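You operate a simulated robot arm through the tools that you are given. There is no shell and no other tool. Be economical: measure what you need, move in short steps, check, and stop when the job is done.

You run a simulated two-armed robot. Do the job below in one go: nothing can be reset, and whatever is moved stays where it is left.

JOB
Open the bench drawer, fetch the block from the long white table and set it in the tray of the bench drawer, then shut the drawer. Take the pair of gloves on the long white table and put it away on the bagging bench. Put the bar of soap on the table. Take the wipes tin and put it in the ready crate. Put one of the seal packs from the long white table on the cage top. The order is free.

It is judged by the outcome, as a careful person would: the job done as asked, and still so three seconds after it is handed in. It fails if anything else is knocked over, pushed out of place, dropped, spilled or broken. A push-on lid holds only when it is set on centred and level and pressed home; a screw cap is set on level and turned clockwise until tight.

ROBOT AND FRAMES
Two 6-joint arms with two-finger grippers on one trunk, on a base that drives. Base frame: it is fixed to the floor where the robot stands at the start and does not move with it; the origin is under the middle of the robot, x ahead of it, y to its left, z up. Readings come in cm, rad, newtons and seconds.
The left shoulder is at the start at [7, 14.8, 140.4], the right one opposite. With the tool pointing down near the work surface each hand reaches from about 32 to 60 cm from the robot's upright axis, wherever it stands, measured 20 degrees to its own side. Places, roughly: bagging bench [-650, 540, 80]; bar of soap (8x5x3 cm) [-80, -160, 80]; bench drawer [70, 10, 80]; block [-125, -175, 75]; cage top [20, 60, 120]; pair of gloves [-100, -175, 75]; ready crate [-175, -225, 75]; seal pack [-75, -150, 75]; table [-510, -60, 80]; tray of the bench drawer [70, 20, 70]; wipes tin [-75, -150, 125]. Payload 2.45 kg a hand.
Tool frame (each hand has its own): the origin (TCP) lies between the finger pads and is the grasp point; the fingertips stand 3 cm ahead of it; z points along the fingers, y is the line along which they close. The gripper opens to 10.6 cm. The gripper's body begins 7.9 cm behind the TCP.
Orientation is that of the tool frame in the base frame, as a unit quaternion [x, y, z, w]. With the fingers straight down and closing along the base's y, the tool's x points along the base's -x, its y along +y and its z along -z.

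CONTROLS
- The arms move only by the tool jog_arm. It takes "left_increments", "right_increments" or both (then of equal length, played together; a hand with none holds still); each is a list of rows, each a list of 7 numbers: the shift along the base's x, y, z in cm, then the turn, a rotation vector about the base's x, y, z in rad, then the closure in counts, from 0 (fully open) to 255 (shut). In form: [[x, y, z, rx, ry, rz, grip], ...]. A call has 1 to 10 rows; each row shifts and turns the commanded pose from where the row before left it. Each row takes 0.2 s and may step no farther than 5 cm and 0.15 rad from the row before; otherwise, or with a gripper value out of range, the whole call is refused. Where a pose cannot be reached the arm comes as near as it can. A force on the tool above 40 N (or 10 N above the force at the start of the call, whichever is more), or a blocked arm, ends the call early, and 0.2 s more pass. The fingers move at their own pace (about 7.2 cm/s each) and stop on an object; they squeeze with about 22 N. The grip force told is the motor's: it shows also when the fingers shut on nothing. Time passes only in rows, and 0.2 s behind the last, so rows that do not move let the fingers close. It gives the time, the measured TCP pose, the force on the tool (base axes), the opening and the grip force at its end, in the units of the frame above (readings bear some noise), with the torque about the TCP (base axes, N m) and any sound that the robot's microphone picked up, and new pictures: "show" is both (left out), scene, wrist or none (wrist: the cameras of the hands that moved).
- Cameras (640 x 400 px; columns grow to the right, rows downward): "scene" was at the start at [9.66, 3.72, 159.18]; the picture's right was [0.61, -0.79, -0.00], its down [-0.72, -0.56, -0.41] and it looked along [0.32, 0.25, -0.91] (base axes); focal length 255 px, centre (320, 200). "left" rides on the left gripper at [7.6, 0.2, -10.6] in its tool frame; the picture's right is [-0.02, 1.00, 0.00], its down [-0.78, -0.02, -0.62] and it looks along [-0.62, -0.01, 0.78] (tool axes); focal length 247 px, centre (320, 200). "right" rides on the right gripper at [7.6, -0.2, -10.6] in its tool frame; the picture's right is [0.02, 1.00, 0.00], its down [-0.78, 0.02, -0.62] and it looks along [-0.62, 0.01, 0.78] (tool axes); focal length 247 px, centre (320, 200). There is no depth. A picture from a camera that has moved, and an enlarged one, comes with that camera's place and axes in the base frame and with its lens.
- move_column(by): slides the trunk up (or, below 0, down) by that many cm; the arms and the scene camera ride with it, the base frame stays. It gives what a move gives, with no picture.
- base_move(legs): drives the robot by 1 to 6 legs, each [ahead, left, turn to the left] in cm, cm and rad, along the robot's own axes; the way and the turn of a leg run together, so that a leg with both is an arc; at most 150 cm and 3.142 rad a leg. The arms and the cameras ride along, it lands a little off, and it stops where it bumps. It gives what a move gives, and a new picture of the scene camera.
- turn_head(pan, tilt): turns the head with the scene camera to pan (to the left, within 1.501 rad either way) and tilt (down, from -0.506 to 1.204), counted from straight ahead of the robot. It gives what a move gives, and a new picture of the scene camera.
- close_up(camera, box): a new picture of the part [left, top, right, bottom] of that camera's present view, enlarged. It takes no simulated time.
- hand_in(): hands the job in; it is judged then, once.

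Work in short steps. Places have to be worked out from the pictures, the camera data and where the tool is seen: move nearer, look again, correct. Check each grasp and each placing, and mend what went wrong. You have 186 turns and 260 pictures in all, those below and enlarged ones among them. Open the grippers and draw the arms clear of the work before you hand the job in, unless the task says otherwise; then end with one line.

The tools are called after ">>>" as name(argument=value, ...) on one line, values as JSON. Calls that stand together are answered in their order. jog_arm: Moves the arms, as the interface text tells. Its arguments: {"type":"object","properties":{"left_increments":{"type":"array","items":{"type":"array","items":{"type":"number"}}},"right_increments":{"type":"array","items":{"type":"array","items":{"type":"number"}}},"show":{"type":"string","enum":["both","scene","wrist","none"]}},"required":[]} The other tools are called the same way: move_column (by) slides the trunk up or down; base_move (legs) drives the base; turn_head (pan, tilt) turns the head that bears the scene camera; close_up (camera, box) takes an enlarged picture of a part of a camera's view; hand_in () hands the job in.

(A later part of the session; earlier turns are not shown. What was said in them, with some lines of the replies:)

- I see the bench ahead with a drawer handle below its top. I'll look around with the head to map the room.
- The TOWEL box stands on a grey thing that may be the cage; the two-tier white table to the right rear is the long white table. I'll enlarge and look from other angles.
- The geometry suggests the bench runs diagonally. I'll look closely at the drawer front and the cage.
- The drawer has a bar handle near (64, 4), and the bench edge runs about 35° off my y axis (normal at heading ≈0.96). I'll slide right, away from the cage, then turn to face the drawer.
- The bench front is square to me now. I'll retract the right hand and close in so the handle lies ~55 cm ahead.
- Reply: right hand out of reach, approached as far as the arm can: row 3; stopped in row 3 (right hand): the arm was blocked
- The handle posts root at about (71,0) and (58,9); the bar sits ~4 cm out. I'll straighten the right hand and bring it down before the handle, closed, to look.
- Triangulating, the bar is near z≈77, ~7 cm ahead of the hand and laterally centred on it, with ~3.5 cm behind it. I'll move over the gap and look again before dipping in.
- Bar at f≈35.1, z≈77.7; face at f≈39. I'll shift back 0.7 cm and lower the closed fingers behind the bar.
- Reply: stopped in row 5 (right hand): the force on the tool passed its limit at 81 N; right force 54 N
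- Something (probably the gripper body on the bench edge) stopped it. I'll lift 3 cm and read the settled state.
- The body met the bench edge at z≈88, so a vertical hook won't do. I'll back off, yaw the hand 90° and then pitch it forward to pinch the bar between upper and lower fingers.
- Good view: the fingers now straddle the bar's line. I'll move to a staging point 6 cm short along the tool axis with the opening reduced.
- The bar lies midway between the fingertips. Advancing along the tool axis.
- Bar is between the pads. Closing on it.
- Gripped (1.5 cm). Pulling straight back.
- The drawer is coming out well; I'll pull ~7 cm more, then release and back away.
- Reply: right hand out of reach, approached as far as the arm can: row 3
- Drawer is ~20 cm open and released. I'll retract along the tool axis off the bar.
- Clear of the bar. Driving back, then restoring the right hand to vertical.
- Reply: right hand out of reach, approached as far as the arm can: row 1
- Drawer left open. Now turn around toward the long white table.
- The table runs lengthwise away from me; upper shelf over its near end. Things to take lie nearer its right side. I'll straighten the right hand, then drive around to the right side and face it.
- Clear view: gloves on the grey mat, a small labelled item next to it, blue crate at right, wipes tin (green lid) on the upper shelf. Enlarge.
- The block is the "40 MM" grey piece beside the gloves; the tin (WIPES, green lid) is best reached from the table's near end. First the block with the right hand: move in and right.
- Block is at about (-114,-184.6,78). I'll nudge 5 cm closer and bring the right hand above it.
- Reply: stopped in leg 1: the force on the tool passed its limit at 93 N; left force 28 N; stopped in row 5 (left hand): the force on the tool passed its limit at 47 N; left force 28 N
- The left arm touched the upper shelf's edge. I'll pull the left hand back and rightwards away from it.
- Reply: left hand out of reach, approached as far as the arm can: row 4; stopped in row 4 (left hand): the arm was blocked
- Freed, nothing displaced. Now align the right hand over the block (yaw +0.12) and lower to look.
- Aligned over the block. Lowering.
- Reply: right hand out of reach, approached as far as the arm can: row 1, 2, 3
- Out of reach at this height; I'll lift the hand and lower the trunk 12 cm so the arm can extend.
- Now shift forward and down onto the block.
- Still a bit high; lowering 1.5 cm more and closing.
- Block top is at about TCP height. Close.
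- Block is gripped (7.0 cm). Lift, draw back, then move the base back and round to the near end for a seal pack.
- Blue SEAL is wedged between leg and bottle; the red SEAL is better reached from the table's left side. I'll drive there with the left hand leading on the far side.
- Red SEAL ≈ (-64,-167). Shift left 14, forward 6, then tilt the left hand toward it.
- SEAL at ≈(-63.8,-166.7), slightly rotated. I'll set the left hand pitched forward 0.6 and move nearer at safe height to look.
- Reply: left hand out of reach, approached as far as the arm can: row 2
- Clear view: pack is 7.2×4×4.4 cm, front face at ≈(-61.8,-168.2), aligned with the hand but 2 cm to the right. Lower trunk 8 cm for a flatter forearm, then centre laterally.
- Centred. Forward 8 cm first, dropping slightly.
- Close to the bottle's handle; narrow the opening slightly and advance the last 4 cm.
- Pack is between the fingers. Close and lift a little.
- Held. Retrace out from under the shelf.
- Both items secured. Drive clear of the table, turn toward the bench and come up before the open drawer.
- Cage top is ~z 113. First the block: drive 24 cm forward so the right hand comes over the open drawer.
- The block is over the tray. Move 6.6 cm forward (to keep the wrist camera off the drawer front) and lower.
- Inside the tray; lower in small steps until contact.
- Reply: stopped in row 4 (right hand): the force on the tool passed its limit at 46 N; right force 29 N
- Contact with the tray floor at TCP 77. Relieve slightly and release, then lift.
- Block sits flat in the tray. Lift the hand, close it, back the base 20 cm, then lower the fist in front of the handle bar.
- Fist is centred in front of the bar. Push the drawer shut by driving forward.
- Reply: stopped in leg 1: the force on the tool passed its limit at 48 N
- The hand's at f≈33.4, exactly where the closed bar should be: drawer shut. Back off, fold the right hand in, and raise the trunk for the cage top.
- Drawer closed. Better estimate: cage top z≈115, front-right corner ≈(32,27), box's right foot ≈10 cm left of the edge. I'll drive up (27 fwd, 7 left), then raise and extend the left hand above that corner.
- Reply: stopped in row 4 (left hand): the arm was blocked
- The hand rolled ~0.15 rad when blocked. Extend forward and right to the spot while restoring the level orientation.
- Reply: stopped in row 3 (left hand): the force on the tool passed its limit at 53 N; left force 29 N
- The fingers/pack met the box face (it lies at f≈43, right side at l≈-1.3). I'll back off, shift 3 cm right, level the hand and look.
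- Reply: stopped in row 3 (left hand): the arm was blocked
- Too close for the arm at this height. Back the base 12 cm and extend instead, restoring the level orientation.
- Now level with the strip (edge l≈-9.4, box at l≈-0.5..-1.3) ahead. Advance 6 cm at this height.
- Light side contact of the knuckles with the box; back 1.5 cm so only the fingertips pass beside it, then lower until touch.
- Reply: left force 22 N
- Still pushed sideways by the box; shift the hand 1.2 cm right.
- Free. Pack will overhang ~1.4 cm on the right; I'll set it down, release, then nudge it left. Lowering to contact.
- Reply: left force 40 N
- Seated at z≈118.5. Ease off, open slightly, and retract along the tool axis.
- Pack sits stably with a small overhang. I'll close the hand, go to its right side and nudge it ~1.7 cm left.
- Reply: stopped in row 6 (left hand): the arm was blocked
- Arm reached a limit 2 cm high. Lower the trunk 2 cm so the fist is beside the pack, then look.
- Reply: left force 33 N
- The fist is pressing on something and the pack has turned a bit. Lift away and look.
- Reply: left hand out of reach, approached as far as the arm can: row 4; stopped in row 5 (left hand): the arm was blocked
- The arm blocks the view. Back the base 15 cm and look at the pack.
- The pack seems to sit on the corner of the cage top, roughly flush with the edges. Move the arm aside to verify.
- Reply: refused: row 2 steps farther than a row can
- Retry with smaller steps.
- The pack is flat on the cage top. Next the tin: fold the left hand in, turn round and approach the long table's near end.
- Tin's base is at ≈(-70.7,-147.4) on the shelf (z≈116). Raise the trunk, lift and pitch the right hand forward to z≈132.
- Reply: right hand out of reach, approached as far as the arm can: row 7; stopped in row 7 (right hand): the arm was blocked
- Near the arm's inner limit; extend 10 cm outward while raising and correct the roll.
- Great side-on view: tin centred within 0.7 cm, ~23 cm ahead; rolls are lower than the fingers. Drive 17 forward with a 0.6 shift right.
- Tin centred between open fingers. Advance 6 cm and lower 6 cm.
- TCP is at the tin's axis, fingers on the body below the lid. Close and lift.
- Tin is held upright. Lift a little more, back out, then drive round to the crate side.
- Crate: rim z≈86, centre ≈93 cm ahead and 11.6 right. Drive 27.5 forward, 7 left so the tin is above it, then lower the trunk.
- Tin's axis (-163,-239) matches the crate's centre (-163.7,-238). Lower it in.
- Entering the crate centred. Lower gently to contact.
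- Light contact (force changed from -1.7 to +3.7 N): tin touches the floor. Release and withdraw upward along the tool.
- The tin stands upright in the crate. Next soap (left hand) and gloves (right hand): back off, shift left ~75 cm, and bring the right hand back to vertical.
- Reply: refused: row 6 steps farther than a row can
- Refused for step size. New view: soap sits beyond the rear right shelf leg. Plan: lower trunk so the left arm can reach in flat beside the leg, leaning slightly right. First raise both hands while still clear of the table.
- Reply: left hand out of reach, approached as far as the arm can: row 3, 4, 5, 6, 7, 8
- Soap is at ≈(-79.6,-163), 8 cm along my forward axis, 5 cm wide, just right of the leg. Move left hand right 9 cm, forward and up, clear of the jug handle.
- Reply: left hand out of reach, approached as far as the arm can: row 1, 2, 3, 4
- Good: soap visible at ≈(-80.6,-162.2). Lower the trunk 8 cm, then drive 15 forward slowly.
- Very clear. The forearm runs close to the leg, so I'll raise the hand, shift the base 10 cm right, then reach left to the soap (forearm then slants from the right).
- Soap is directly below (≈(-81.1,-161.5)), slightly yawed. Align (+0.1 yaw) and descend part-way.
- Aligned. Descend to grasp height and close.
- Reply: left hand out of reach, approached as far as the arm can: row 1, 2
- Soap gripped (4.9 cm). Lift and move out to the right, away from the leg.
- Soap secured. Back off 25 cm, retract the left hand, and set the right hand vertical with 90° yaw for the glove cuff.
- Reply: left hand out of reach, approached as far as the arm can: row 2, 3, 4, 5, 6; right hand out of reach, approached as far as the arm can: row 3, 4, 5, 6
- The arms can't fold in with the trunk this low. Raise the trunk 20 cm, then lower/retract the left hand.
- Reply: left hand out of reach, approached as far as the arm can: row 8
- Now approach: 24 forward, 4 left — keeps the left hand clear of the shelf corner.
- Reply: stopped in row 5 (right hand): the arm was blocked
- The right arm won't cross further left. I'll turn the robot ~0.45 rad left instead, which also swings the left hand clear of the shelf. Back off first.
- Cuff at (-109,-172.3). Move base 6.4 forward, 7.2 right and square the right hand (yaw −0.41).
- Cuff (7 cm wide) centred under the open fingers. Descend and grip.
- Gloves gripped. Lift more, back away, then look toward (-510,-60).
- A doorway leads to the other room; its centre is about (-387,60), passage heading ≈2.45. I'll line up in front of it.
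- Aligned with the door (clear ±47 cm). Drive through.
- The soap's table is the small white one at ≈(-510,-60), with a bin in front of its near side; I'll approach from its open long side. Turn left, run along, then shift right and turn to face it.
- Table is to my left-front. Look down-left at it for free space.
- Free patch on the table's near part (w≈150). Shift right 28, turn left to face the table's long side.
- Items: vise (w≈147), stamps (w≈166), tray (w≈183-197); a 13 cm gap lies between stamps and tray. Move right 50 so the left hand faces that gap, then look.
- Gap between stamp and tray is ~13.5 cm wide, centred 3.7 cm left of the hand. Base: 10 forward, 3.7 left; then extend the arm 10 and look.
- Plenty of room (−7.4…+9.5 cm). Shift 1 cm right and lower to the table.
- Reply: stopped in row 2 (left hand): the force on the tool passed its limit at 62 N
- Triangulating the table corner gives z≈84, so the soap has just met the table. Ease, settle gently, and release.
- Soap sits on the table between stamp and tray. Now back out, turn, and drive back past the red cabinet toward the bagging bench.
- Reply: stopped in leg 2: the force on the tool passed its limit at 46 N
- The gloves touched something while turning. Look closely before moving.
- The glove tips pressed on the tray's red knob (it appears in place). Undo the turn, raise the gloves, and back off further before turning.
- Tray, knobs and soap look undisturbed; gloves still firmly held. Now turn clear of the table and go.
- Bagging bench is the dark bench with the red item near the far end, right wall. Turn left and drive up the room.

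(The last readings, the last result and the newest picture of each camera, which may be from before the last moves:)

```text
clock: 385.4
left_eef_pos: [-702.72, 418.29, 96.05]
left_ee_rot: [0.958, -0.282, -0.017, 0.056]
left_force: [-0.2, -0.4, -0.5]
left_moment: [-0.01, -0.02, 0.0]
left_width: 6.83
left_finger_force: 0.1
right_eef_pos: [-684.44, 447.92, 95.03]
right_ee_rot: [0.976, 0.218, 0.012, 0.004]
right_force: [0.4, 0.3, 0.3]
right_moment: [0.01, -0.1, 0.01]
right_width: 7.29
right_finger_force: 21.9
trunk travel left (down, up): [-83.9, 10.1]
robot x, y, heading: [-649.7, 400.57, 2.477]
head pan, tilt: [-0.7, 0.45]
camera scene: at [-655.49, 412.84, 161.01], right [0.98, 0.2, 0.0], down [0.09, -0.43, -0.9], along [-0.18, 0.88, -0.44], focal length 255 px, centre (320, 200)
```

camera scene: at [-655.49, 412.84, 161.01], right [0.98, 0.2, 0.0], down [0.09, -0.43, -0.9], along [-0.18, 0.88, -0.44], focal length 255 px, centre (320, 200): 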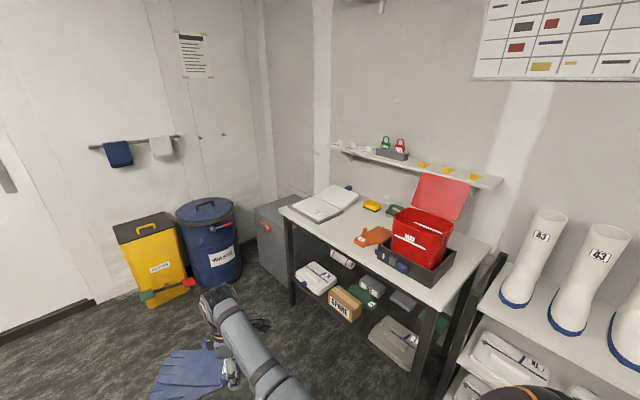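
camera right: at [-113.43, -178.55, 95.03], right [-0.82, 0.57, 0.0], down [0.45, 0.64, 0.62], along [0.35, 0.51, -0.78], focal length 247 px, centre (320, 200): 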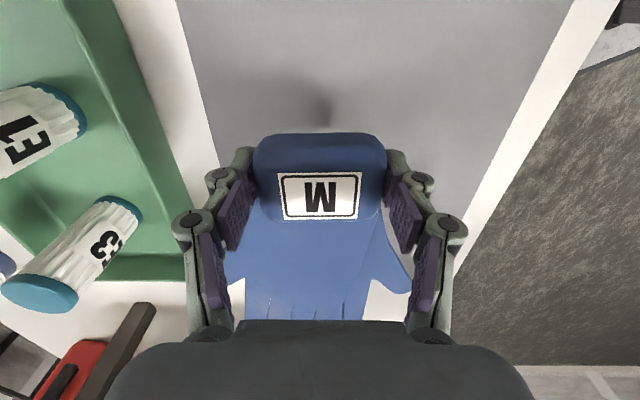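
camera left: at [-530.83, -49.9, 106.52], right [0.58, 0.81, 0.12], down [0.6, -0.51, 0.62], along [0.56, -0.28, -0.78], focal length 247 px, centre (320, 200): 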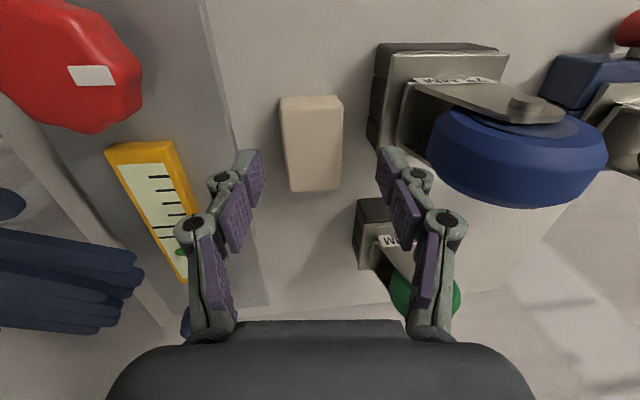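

That's the bagging bench (front edge w≈-178, free area around n≈525). Forward 80, turn right to face it.

>>> base_move(legs=[[78, 0, -0.02], [0, 0, -1.57]])

>>> turn_head(pan=0.1, tilt=0.6)

```text
clock: 393.4
left_eef_pos: [-692.51, 503.03, 96.06]
left_ee_rot: [-0.476, 0.878, 0.052, -0.026]
left_force: [-0.8, 0.0, 1.3]
left_moment: [0.01, 0.03, -0.03]
left_width: 6.85
left_finger_force: 0.1
right_eef_pos: [-663.12, 484.54, 94.91]
right_ee_rot: [0.842, -0.54, 0.006, 0.011]
right_force: [-0.2, 0.0, -1.7]
right_moment: [-0.14, -0.03, -0.01]
right_width: 7.18
right_finger_force: 22.1
trunk travel left (down, up): [-83.9, 10.1]
robot x, y, heading: [-710.96, 449.94, 0.889]
head pan, tilt: [-0.7, 0.45]
camera scene: at [-698.46, 455.82, 161.01], right [0.19, -0.98, 0.0], down [-0.43, -0.08, -0.9], along [0.88, 0.17, -0.44], focal length 255 px, centre (320, 200)
```

scene: 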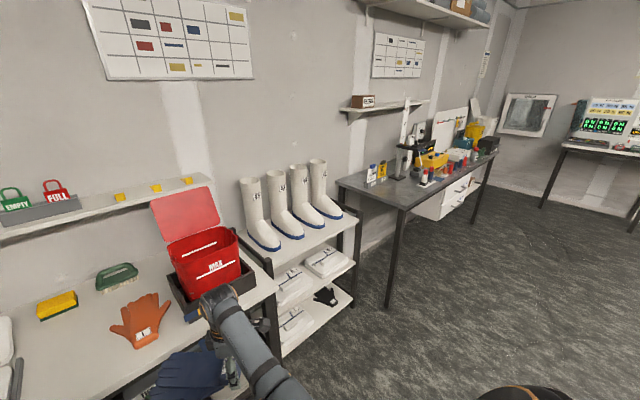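

```text
clock: 394.5
left_eef_pos: [-692.39, 503.11, 95.99]
left_ee_rot: [-0.476, 0.878, 0.051, -0.026]
left_force: [0.6, -1.5, -0.5]
left_moment: [0.0, 0.0, -0.01]
left_width: 6.86
left_finger_force: 0.0
right_eef_pos: [-662.95, 484.47, 94.9]
right_ee_rot: [0.842, -0.539, 0.006, 0.012]
right_force: [-0.3, 0.5, -0.3]
right_moment: [-0.11, 0.0, 0.01]
right_width: 7.17
right_finger_force: 21.4
trunk travel left (down, up): [-83.9, 10.1]
robot x, y, heading: [-710.39, 449.95, 0.892]
head pan, tilt: [0.099, 0.6]
camera scene: at [-702.63, 461.43, 159.65], right [0.84, -0.55, 0.0], down [-0.31, -0.47, -0.82], along [0.45, 0.69, -0.57], focal length 255 px, centre (320, 200)
```

scene: 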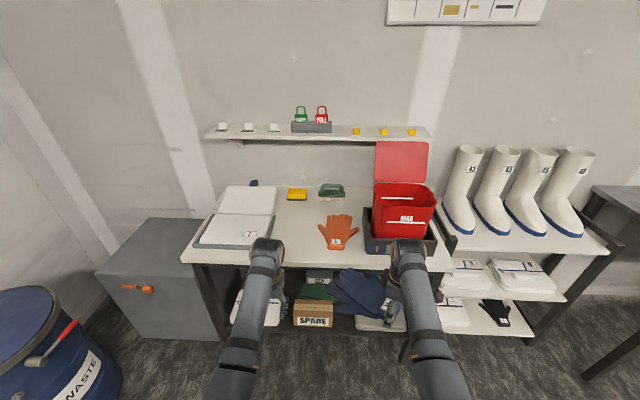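

Free area between sealer and orange glove (≈20 cm wide, 30 deep). First rotate the right hand −1.1 rad so the gloves point forward.

>>> jog_arm(right_increments=[[0, 0, 0, 0, 0, -0.139, 255], [0, 0, 0, 0, 0, -0.139, 255], [0, 0, 0, 0, 0, -0.139, 255], [0, 0, 0, 0, 0, -0.139, 255], [0, 0, 0, 0, 0, -0.139, 255], [0, 0, 0, 0, 0, -0.139, 255], [0, 0, 0, 0, 0, -0.139, 255], [0, 0, 0, 0, 0, -0.139, 255]], show="none")

>>> base_move(legs=[[0, 26, 0], [22, 0, 0]])

>>> close_up(camera="right", box=[0, 0, 640, 400])

```text
clock: 396.3
left_eef_pos: [-692.5, 503.0, 96.05]
left_ee_rot: [-0.476, 0.877, 0.053, -0.027]
left_force: [-0.7, -0.2, -0.3]
left_moment: [-0.01, -0.01, 0.01]
left_width: 6.87
left_finger_force: 0.0
right_eef_pos: [-662.99, 484.64, 94.97]
right_ee_rot: [-0.43, 0.903, 0.001, -0.013]
right_force: [-0.8, -0.7, -1.7]
right_moment: [-0.07, 0.07, 0.0]
right_width: 7.18
right_finger_force: 22.0
trunk travel left (down, up): [-83.9, 10.1]
robot x, y, heading: [-710.47, 449.85, 0.891]
head pan, tilt: [0.099, 0.6]
```

```text
clock: 399.5
left_eef_pos: [-699.19, 536.41, 96.16]
left_ee_rot: [-0.475, 0.878, 0.053, -0.026]
left_force: [0.1, 0.1, -1.1]
left_moment: [0.02, 0.03, 0.05]
left_width: 6.84
left_finger_force: 0.1
right_eef_pos: [-669.82, 518.06, 95.05]
right_ee_rot: [-0.43, 0.903, 0.001, -0.013]
right_force: [-0.1, 0.5, -0.5]
right_moment: [-0.04, 0.07, 0.04]
right_width: 7.14
right_finger_force: 22.2
trunk travel left (down, up): [-83.9, 10.1]
robot x, y, heading: [-717.17, 483.61, 0.892]
head pan, tilt: [0.099, 0.6]
camera scene: at [-709.46, 494.79, 159.67], right [0.84, -0.55, 0.0], down [-0.31, -0.47, -0.83], along [0.45, 0.69, -0.56], focal length 255 px, centre (320, 200)
```

scene: 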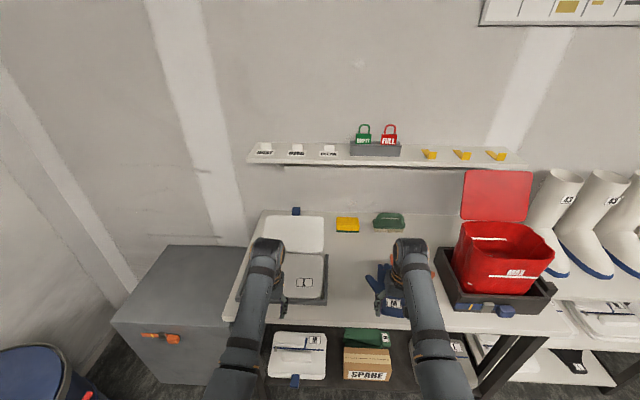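

```text
1.00 times, centred on (320, 200) of right (not enlarged: the box is as wide or as high as the picture)
camera zoom: at [-674.25, 512.07, 105.74], right [-0.79, 0.61, 0.01], down [0.49, 0.63, 0.6], along [0.36, 0.48, -0.8], focal length 247 px, centre (320, 200)
```

zoom: 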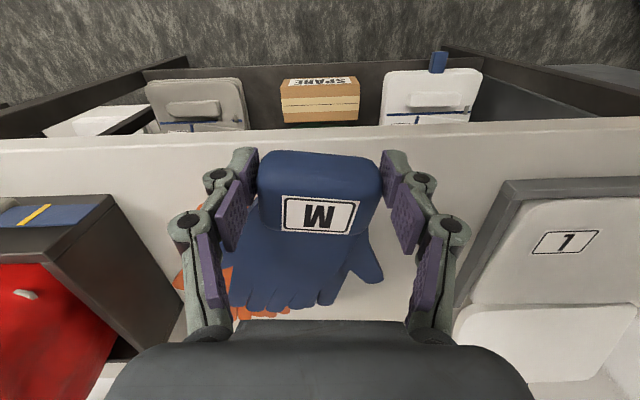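

Gloves point forward. Shift 8 cm left and 8 forward onto the free area, then lower.

>>> base_move(legs=[[8, 8.5, 0]])

>>> jog_arm(right_increments=[[0, 0, -3, 0, 0, 0, 255], [0, 0, -2, 0, 0, 0, 255], [0, 0, 0, 0, 0, 0, 255]], show="wrist")

```text
clock: 400.7
left_eef_pos: [-700.6, 547.78, 95.99]
left_ee_rot: [-0.475, 0.878, 0.053, -0.027]
left_force: [0.1, -0.4, 0.0]
left_moment: [0.01, -0.01, 0.0]
left_width: 6.85
left_finger_force: 0.0
right_eef_pos: [-671.19, 529.44, 95.03]
right_ee_rot: [-0.431, 0.902, 0.0, -0.012]
right_force: [0.5, 0.1, -0.4]
right_moment: [-0.07, 0.1, 0.02]
right_width: 7.13
right_finger_force: 21.8
trunk travel left (down, up): [-83.9, 10.1]
robot x, y, heading: [-718.96, 494.73, 0.895]
head pan, tilt: [0.099, 0.6]
camera scene: at [-710.91, 506.16, 159.67], right [0.84, -0.55, 0.0], down [-0.31, -0.47, -0.83], along [0.45, 0.69, -0.56], focal length 255 px, centre (320, 200)
```

scene: 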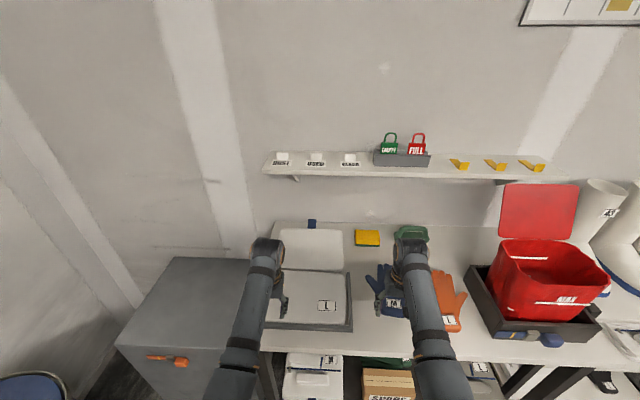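

```text
clock: 401.5
left_eef_pos: [-700.78, 547.93, 96.12]
left_ee_rot: [-0.475, 0.878, 0.052, -0.027]
left_force: [0.5, 0.6, -0.2]
left_moment: [0.01, -0.02, -0.04]
left_width: 6.85
left_finger_force: 0.1
right_eef_pos: [-671.18, 529.37, 90.03]
right_ee_rot: [-0.43, 0.903, 0.0, -0.013]
right_force: [0.5, -2.9, 2.1]
right_moment: [0.12, -0.56, -0.57]
right_width: 7.14
right_finger_force: 21.9
trunk travel left (down, up): [-83.9, 10.1]
robot x, y, heading: [-718.87, 494.65, 0.894]
head pan, tilt: [0.099, 0.6]
camera right: at [-675.73, 523.4, 100.71], right [-0.79, 0.61, 0.01], down [0.49, 0.62, 0.6], along [0.36, 0.48, -0.8], focal length 247 px, centre (320, 200)
```

right: 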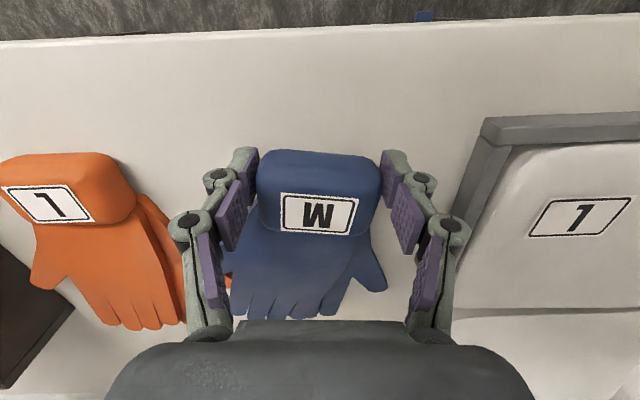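

A slight touch, likely with the orange glove. Lift 2 cm, shift 4 cm left, and lower again.

>>> jog_arm(right_increments=[[0, 0, 2, 0, 0, 0, 255], [-1.6, 1.3, 0, 0, 0, 0, 255], [-1.6, 1.3, 0, 0, 0, 0, 255], [0, 0, -2, 0, 0, 0, 255], [0, 0, -1, 0, 0, 0, 255], [0, 0, 0, 0, 0, 0, 255]], show="both")

```text
clock: 402.9
left_eef_pos: [-700.62, 547.98, 96.01]
left_ee_rot: [-0.475, 0.878, 0.051, -0.028]
left_force: [-0.9, -0.4, -0.3]
left_moment: [-0.01, 0.0, -0.01]
left_width: 6.87
left_finger_force: 0.0
right_eef_pos: [-674.51, 531.9, 89.02]
right_ee_rot: [-0.429, 0.903, 0.001, -0.011]
right_force: [1.7, -3.3, 3.4]
right_moment: [0.29, -0.7, -0.51]
right_width: 7.14
right_finger_force: 22.0
trunk travel left (down, up): [-83.9, 10.1]
robot x, y, heading: [-718.95, 494.59, 0.892]
head pan, tilt: [0.099, 0.6]
camera scene: at [-710.97, 506.24, 159.66], right [0.84, -0.55, 0.0], down [-0.31, -0.47, -0.83], along [0.45, 0.69, -0.56], focal length 255 px, centre (320, 200)
camera right: at [-678.94, 526.0, 99.75], right [-0.79, 0.61, 0.01], down [0.49, 0.62, 0.61], along [0.36, 0.48, -0.8], focal length 247 px, centre (320, 200)
```

scene: 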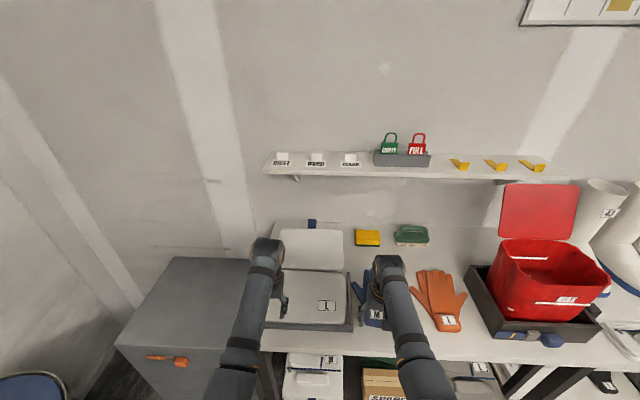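
right: 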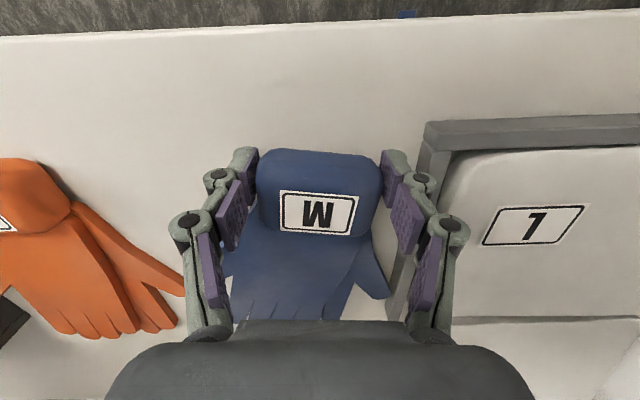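

Fingertips of the gloves just touch the bench (slight tilt). Shift 1 cm right from the sealer and lower slowly further.

>>> jog_arm(right_increments=[[0.8, -0.6, 0, 0, 0, 0, 255], [0, 0, -1, 0, 0, 0, 255], [0, 0, -1, 0, 0, 0, 255], [0, 0, -0.8, 0, 0, 0, 255], [0, 0, -0.8, 0, 0, 0, 255], [0, 0, -0.8, 0, 0, 0, 255]], show="wrist")

```text
clock: 403.9
left_eef_pos: [-701.07, 547.4, 96.35]
left_ee_rot: [-0.476, 0.878, 0.052, -0.024]
left_force: [0.5, -0.1, 0.5]
left_moment: [0.05, -0.02, 0.03]
left_width: 6.87
left_finger_force: 0.1
right_eef_pos: [-673.67, 531.29, 87.44]
right_ee_rot: [-0.428, 0.904, 0.002, -0.004]
right_force: [-13.7, -17.5, 33.0]
right_moment: [-1.18, -0.77, -0.97]
right_width: 7.09
right_finger_force: 21.9
trunk travel left (down, up): [-83.9, 10.1]
robot x, y, heading: [-719.21, 495.22, 0.892]
head pan, tilt: [0.099, 0.6]
stopped in row 4 (right hand): the force on the tool passed its limit at 48 N (the readings are from after the stop); the commanded pose is now the measured one
camera right: at [-678.27, 525.27, 98.03], right [-0.79, 0.62, 0.01], down [0.49, 0.62, 0.62], along [0.37, 0.49, -0.79], focal length 247 px, centre (320, 200)
```

right: 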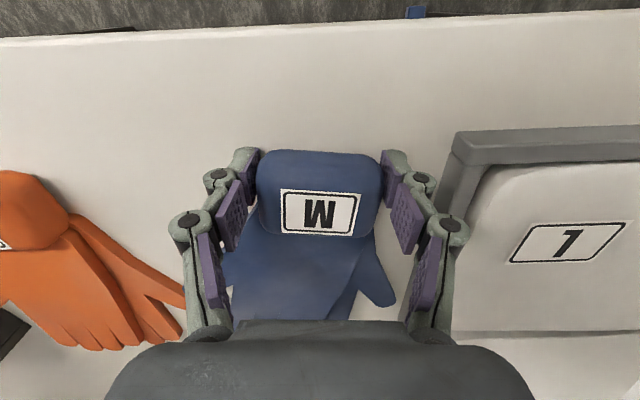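

Seated (bench ≈ z 84). Release and lift.

>>> jog_arm(right_increments=[[0, 0, 0.2, 0, 0, 0, 255], [0, 0, 0, 0, 0, 0, 170], [0, 0, 0, 0, 0, 0, 60], [0, 0, 0, 0, 0, 0, 30], [0, 0, 1, 0, 0, 0, 30], [0, 0, 3, 0, 0, 0, 30], [0, 0, 4, 0, 0, 0, 30]], show="both")

```text
clock: 405.5
left_eef_pos: [-700.67, 547.95, 95.96]
left_ee_rot: [-0.475, 0.878, 0.051, -0.027]
left_force: [-1.3, -0.9, -0.5]
left_moment: [-0.04, -0.03, 0.01]
left_width: 6.86
left_finger_force: 0.1
right_eef_pos: [-673.26, 531.61, 95.22]
right_ee_rot: [-0.43, 0.903, 0.002, -0.007]
right_force: [1.0, -0.5, 0.1]
right_moment: [0.0, 0.0, 0.02]
right_width: 9.36
right_finger_force: 0.0
trunk travel left (down, up): [-83.9, 10.1]
robot x, y, heading: [-719.06, 495.03, 0.891]
head pan, tilt: [0.099, 0.6]
camera scene: at [-711.04, 506.25, 159.66], right [0.84, -0.55, 0.0], down [-0.31, -0.47, -0.83], along [0.45, 0.69, -0.56], focal length 255 px, centre (320, 200)
camera right: at [-677.91, 525.58, 105.82], right [-0.79, 0.61, 0.01], down [0.49, 0.62, 0.61], along [0.37, 0.49, -0.79], focal length 247 px, centre (320, 200)
```

scene: 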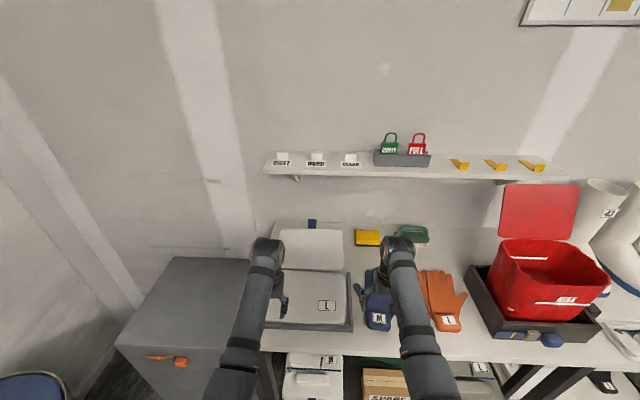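
right: 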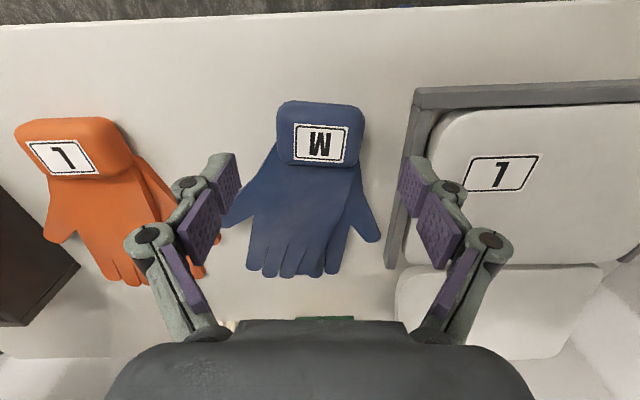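

Gloves lie flat on the bench, clear of the other items. Open both grippers and back away.

>>> jog_arm(right_increments=[[0, 0, 3, 0, 0, 0, 0], [0, 0, 0, 0, 0, 0, 0]], left_increments=[[0, 0, 0, 0, 0, 0, 0], [0, 0, 0, 0, 0, 0, 0]], show="none")

>>> base_move(legs=[[-35, 0, 0]])

```text
clock: 406.1
left_eef_pos: [-700.65, 547.88, 96.1]
left_ee_rot: [-0.475, 0.878, 0.052, -0.027]
left_force: [0.2, 0.6, 0.1]
left_moment: [0.01, 0.01, 0.02]
left_width: 10.6
left_finger_force: 0.1
right_eef_pos: [-673.26, 531.64, 98.06]
right_ee_rot: [-0.429, 0.903, 0.002, -0.006]
right_force: [0.3, -1.5, -0.4]
right_moment: [-0.01, 0.0, 0.01]
right_width: 10.59
right_finger_force: 0.0
trunk travel left (down, up): [-83.9, 10.1]
robot x, y, heading: [-719.1, 494.56, 0.89]
head pan, tilt: [0.099, 0.6]
```

```text
clock: 408.3
left_eef_pos: [-722.53, 521.09, 96.08]
left_ee_rot: [-0.476, 0.878, 0.052, -0.027]
left_force: [0.0, -0.4, 0.7]
left_moment: [-0.02, 0.02, 0.03]
left_width: 10.58
left_finger_force: 0.0
right_eef_pos: [-695.01, 504.79, 98.01]
right_ee_rot: [-0.432, 0.902, 0.002, -0.007]
right_force: [-0.2, 0.0, 0.3]
right_moment: [0.0, 0.01, -0.04]
right_width: 10.59
right_finger_force: 0.0
trunk travel left (down, up): [-83.9, 10.1]
robot x, y, heading: [-740.82, 467.65, 0.898]
head pan, tilt: [0.099, 0.6]
camera scene: at [-732.61, 479.42, 159.63], right [0.84, -0.55, 0.0], down [-0.31, -0.47, -0.82], along [0.45, 0.69, -0.57], focal length 255 px, centre (320, 200)
```

scene: 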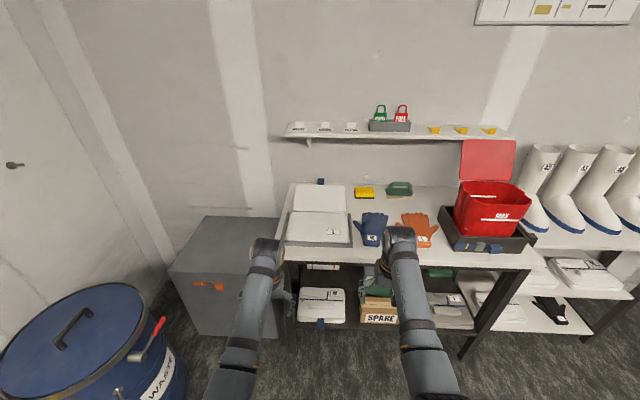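

All five parts are done: the block is in the shut drawer, the seal pack on the cage top, the tin in the crate, the soap on the table and the gloves on the bench. Both grippers are open and the arms are clear, so I'm handing in.

>>> hand_in()

```text
The job is handed in.
```

The block is in the bench drawer and the drawer is shut; the red seal pack is on the cage top, close to its front edge; the wipes tin stands in the ready crate; the soap is on the table; and the gloves are on the bagging bench. I bumped the towel box, a shelf edge and a knob on the table's tray; all looked unmoved in the pictures, and nothing was dropped.
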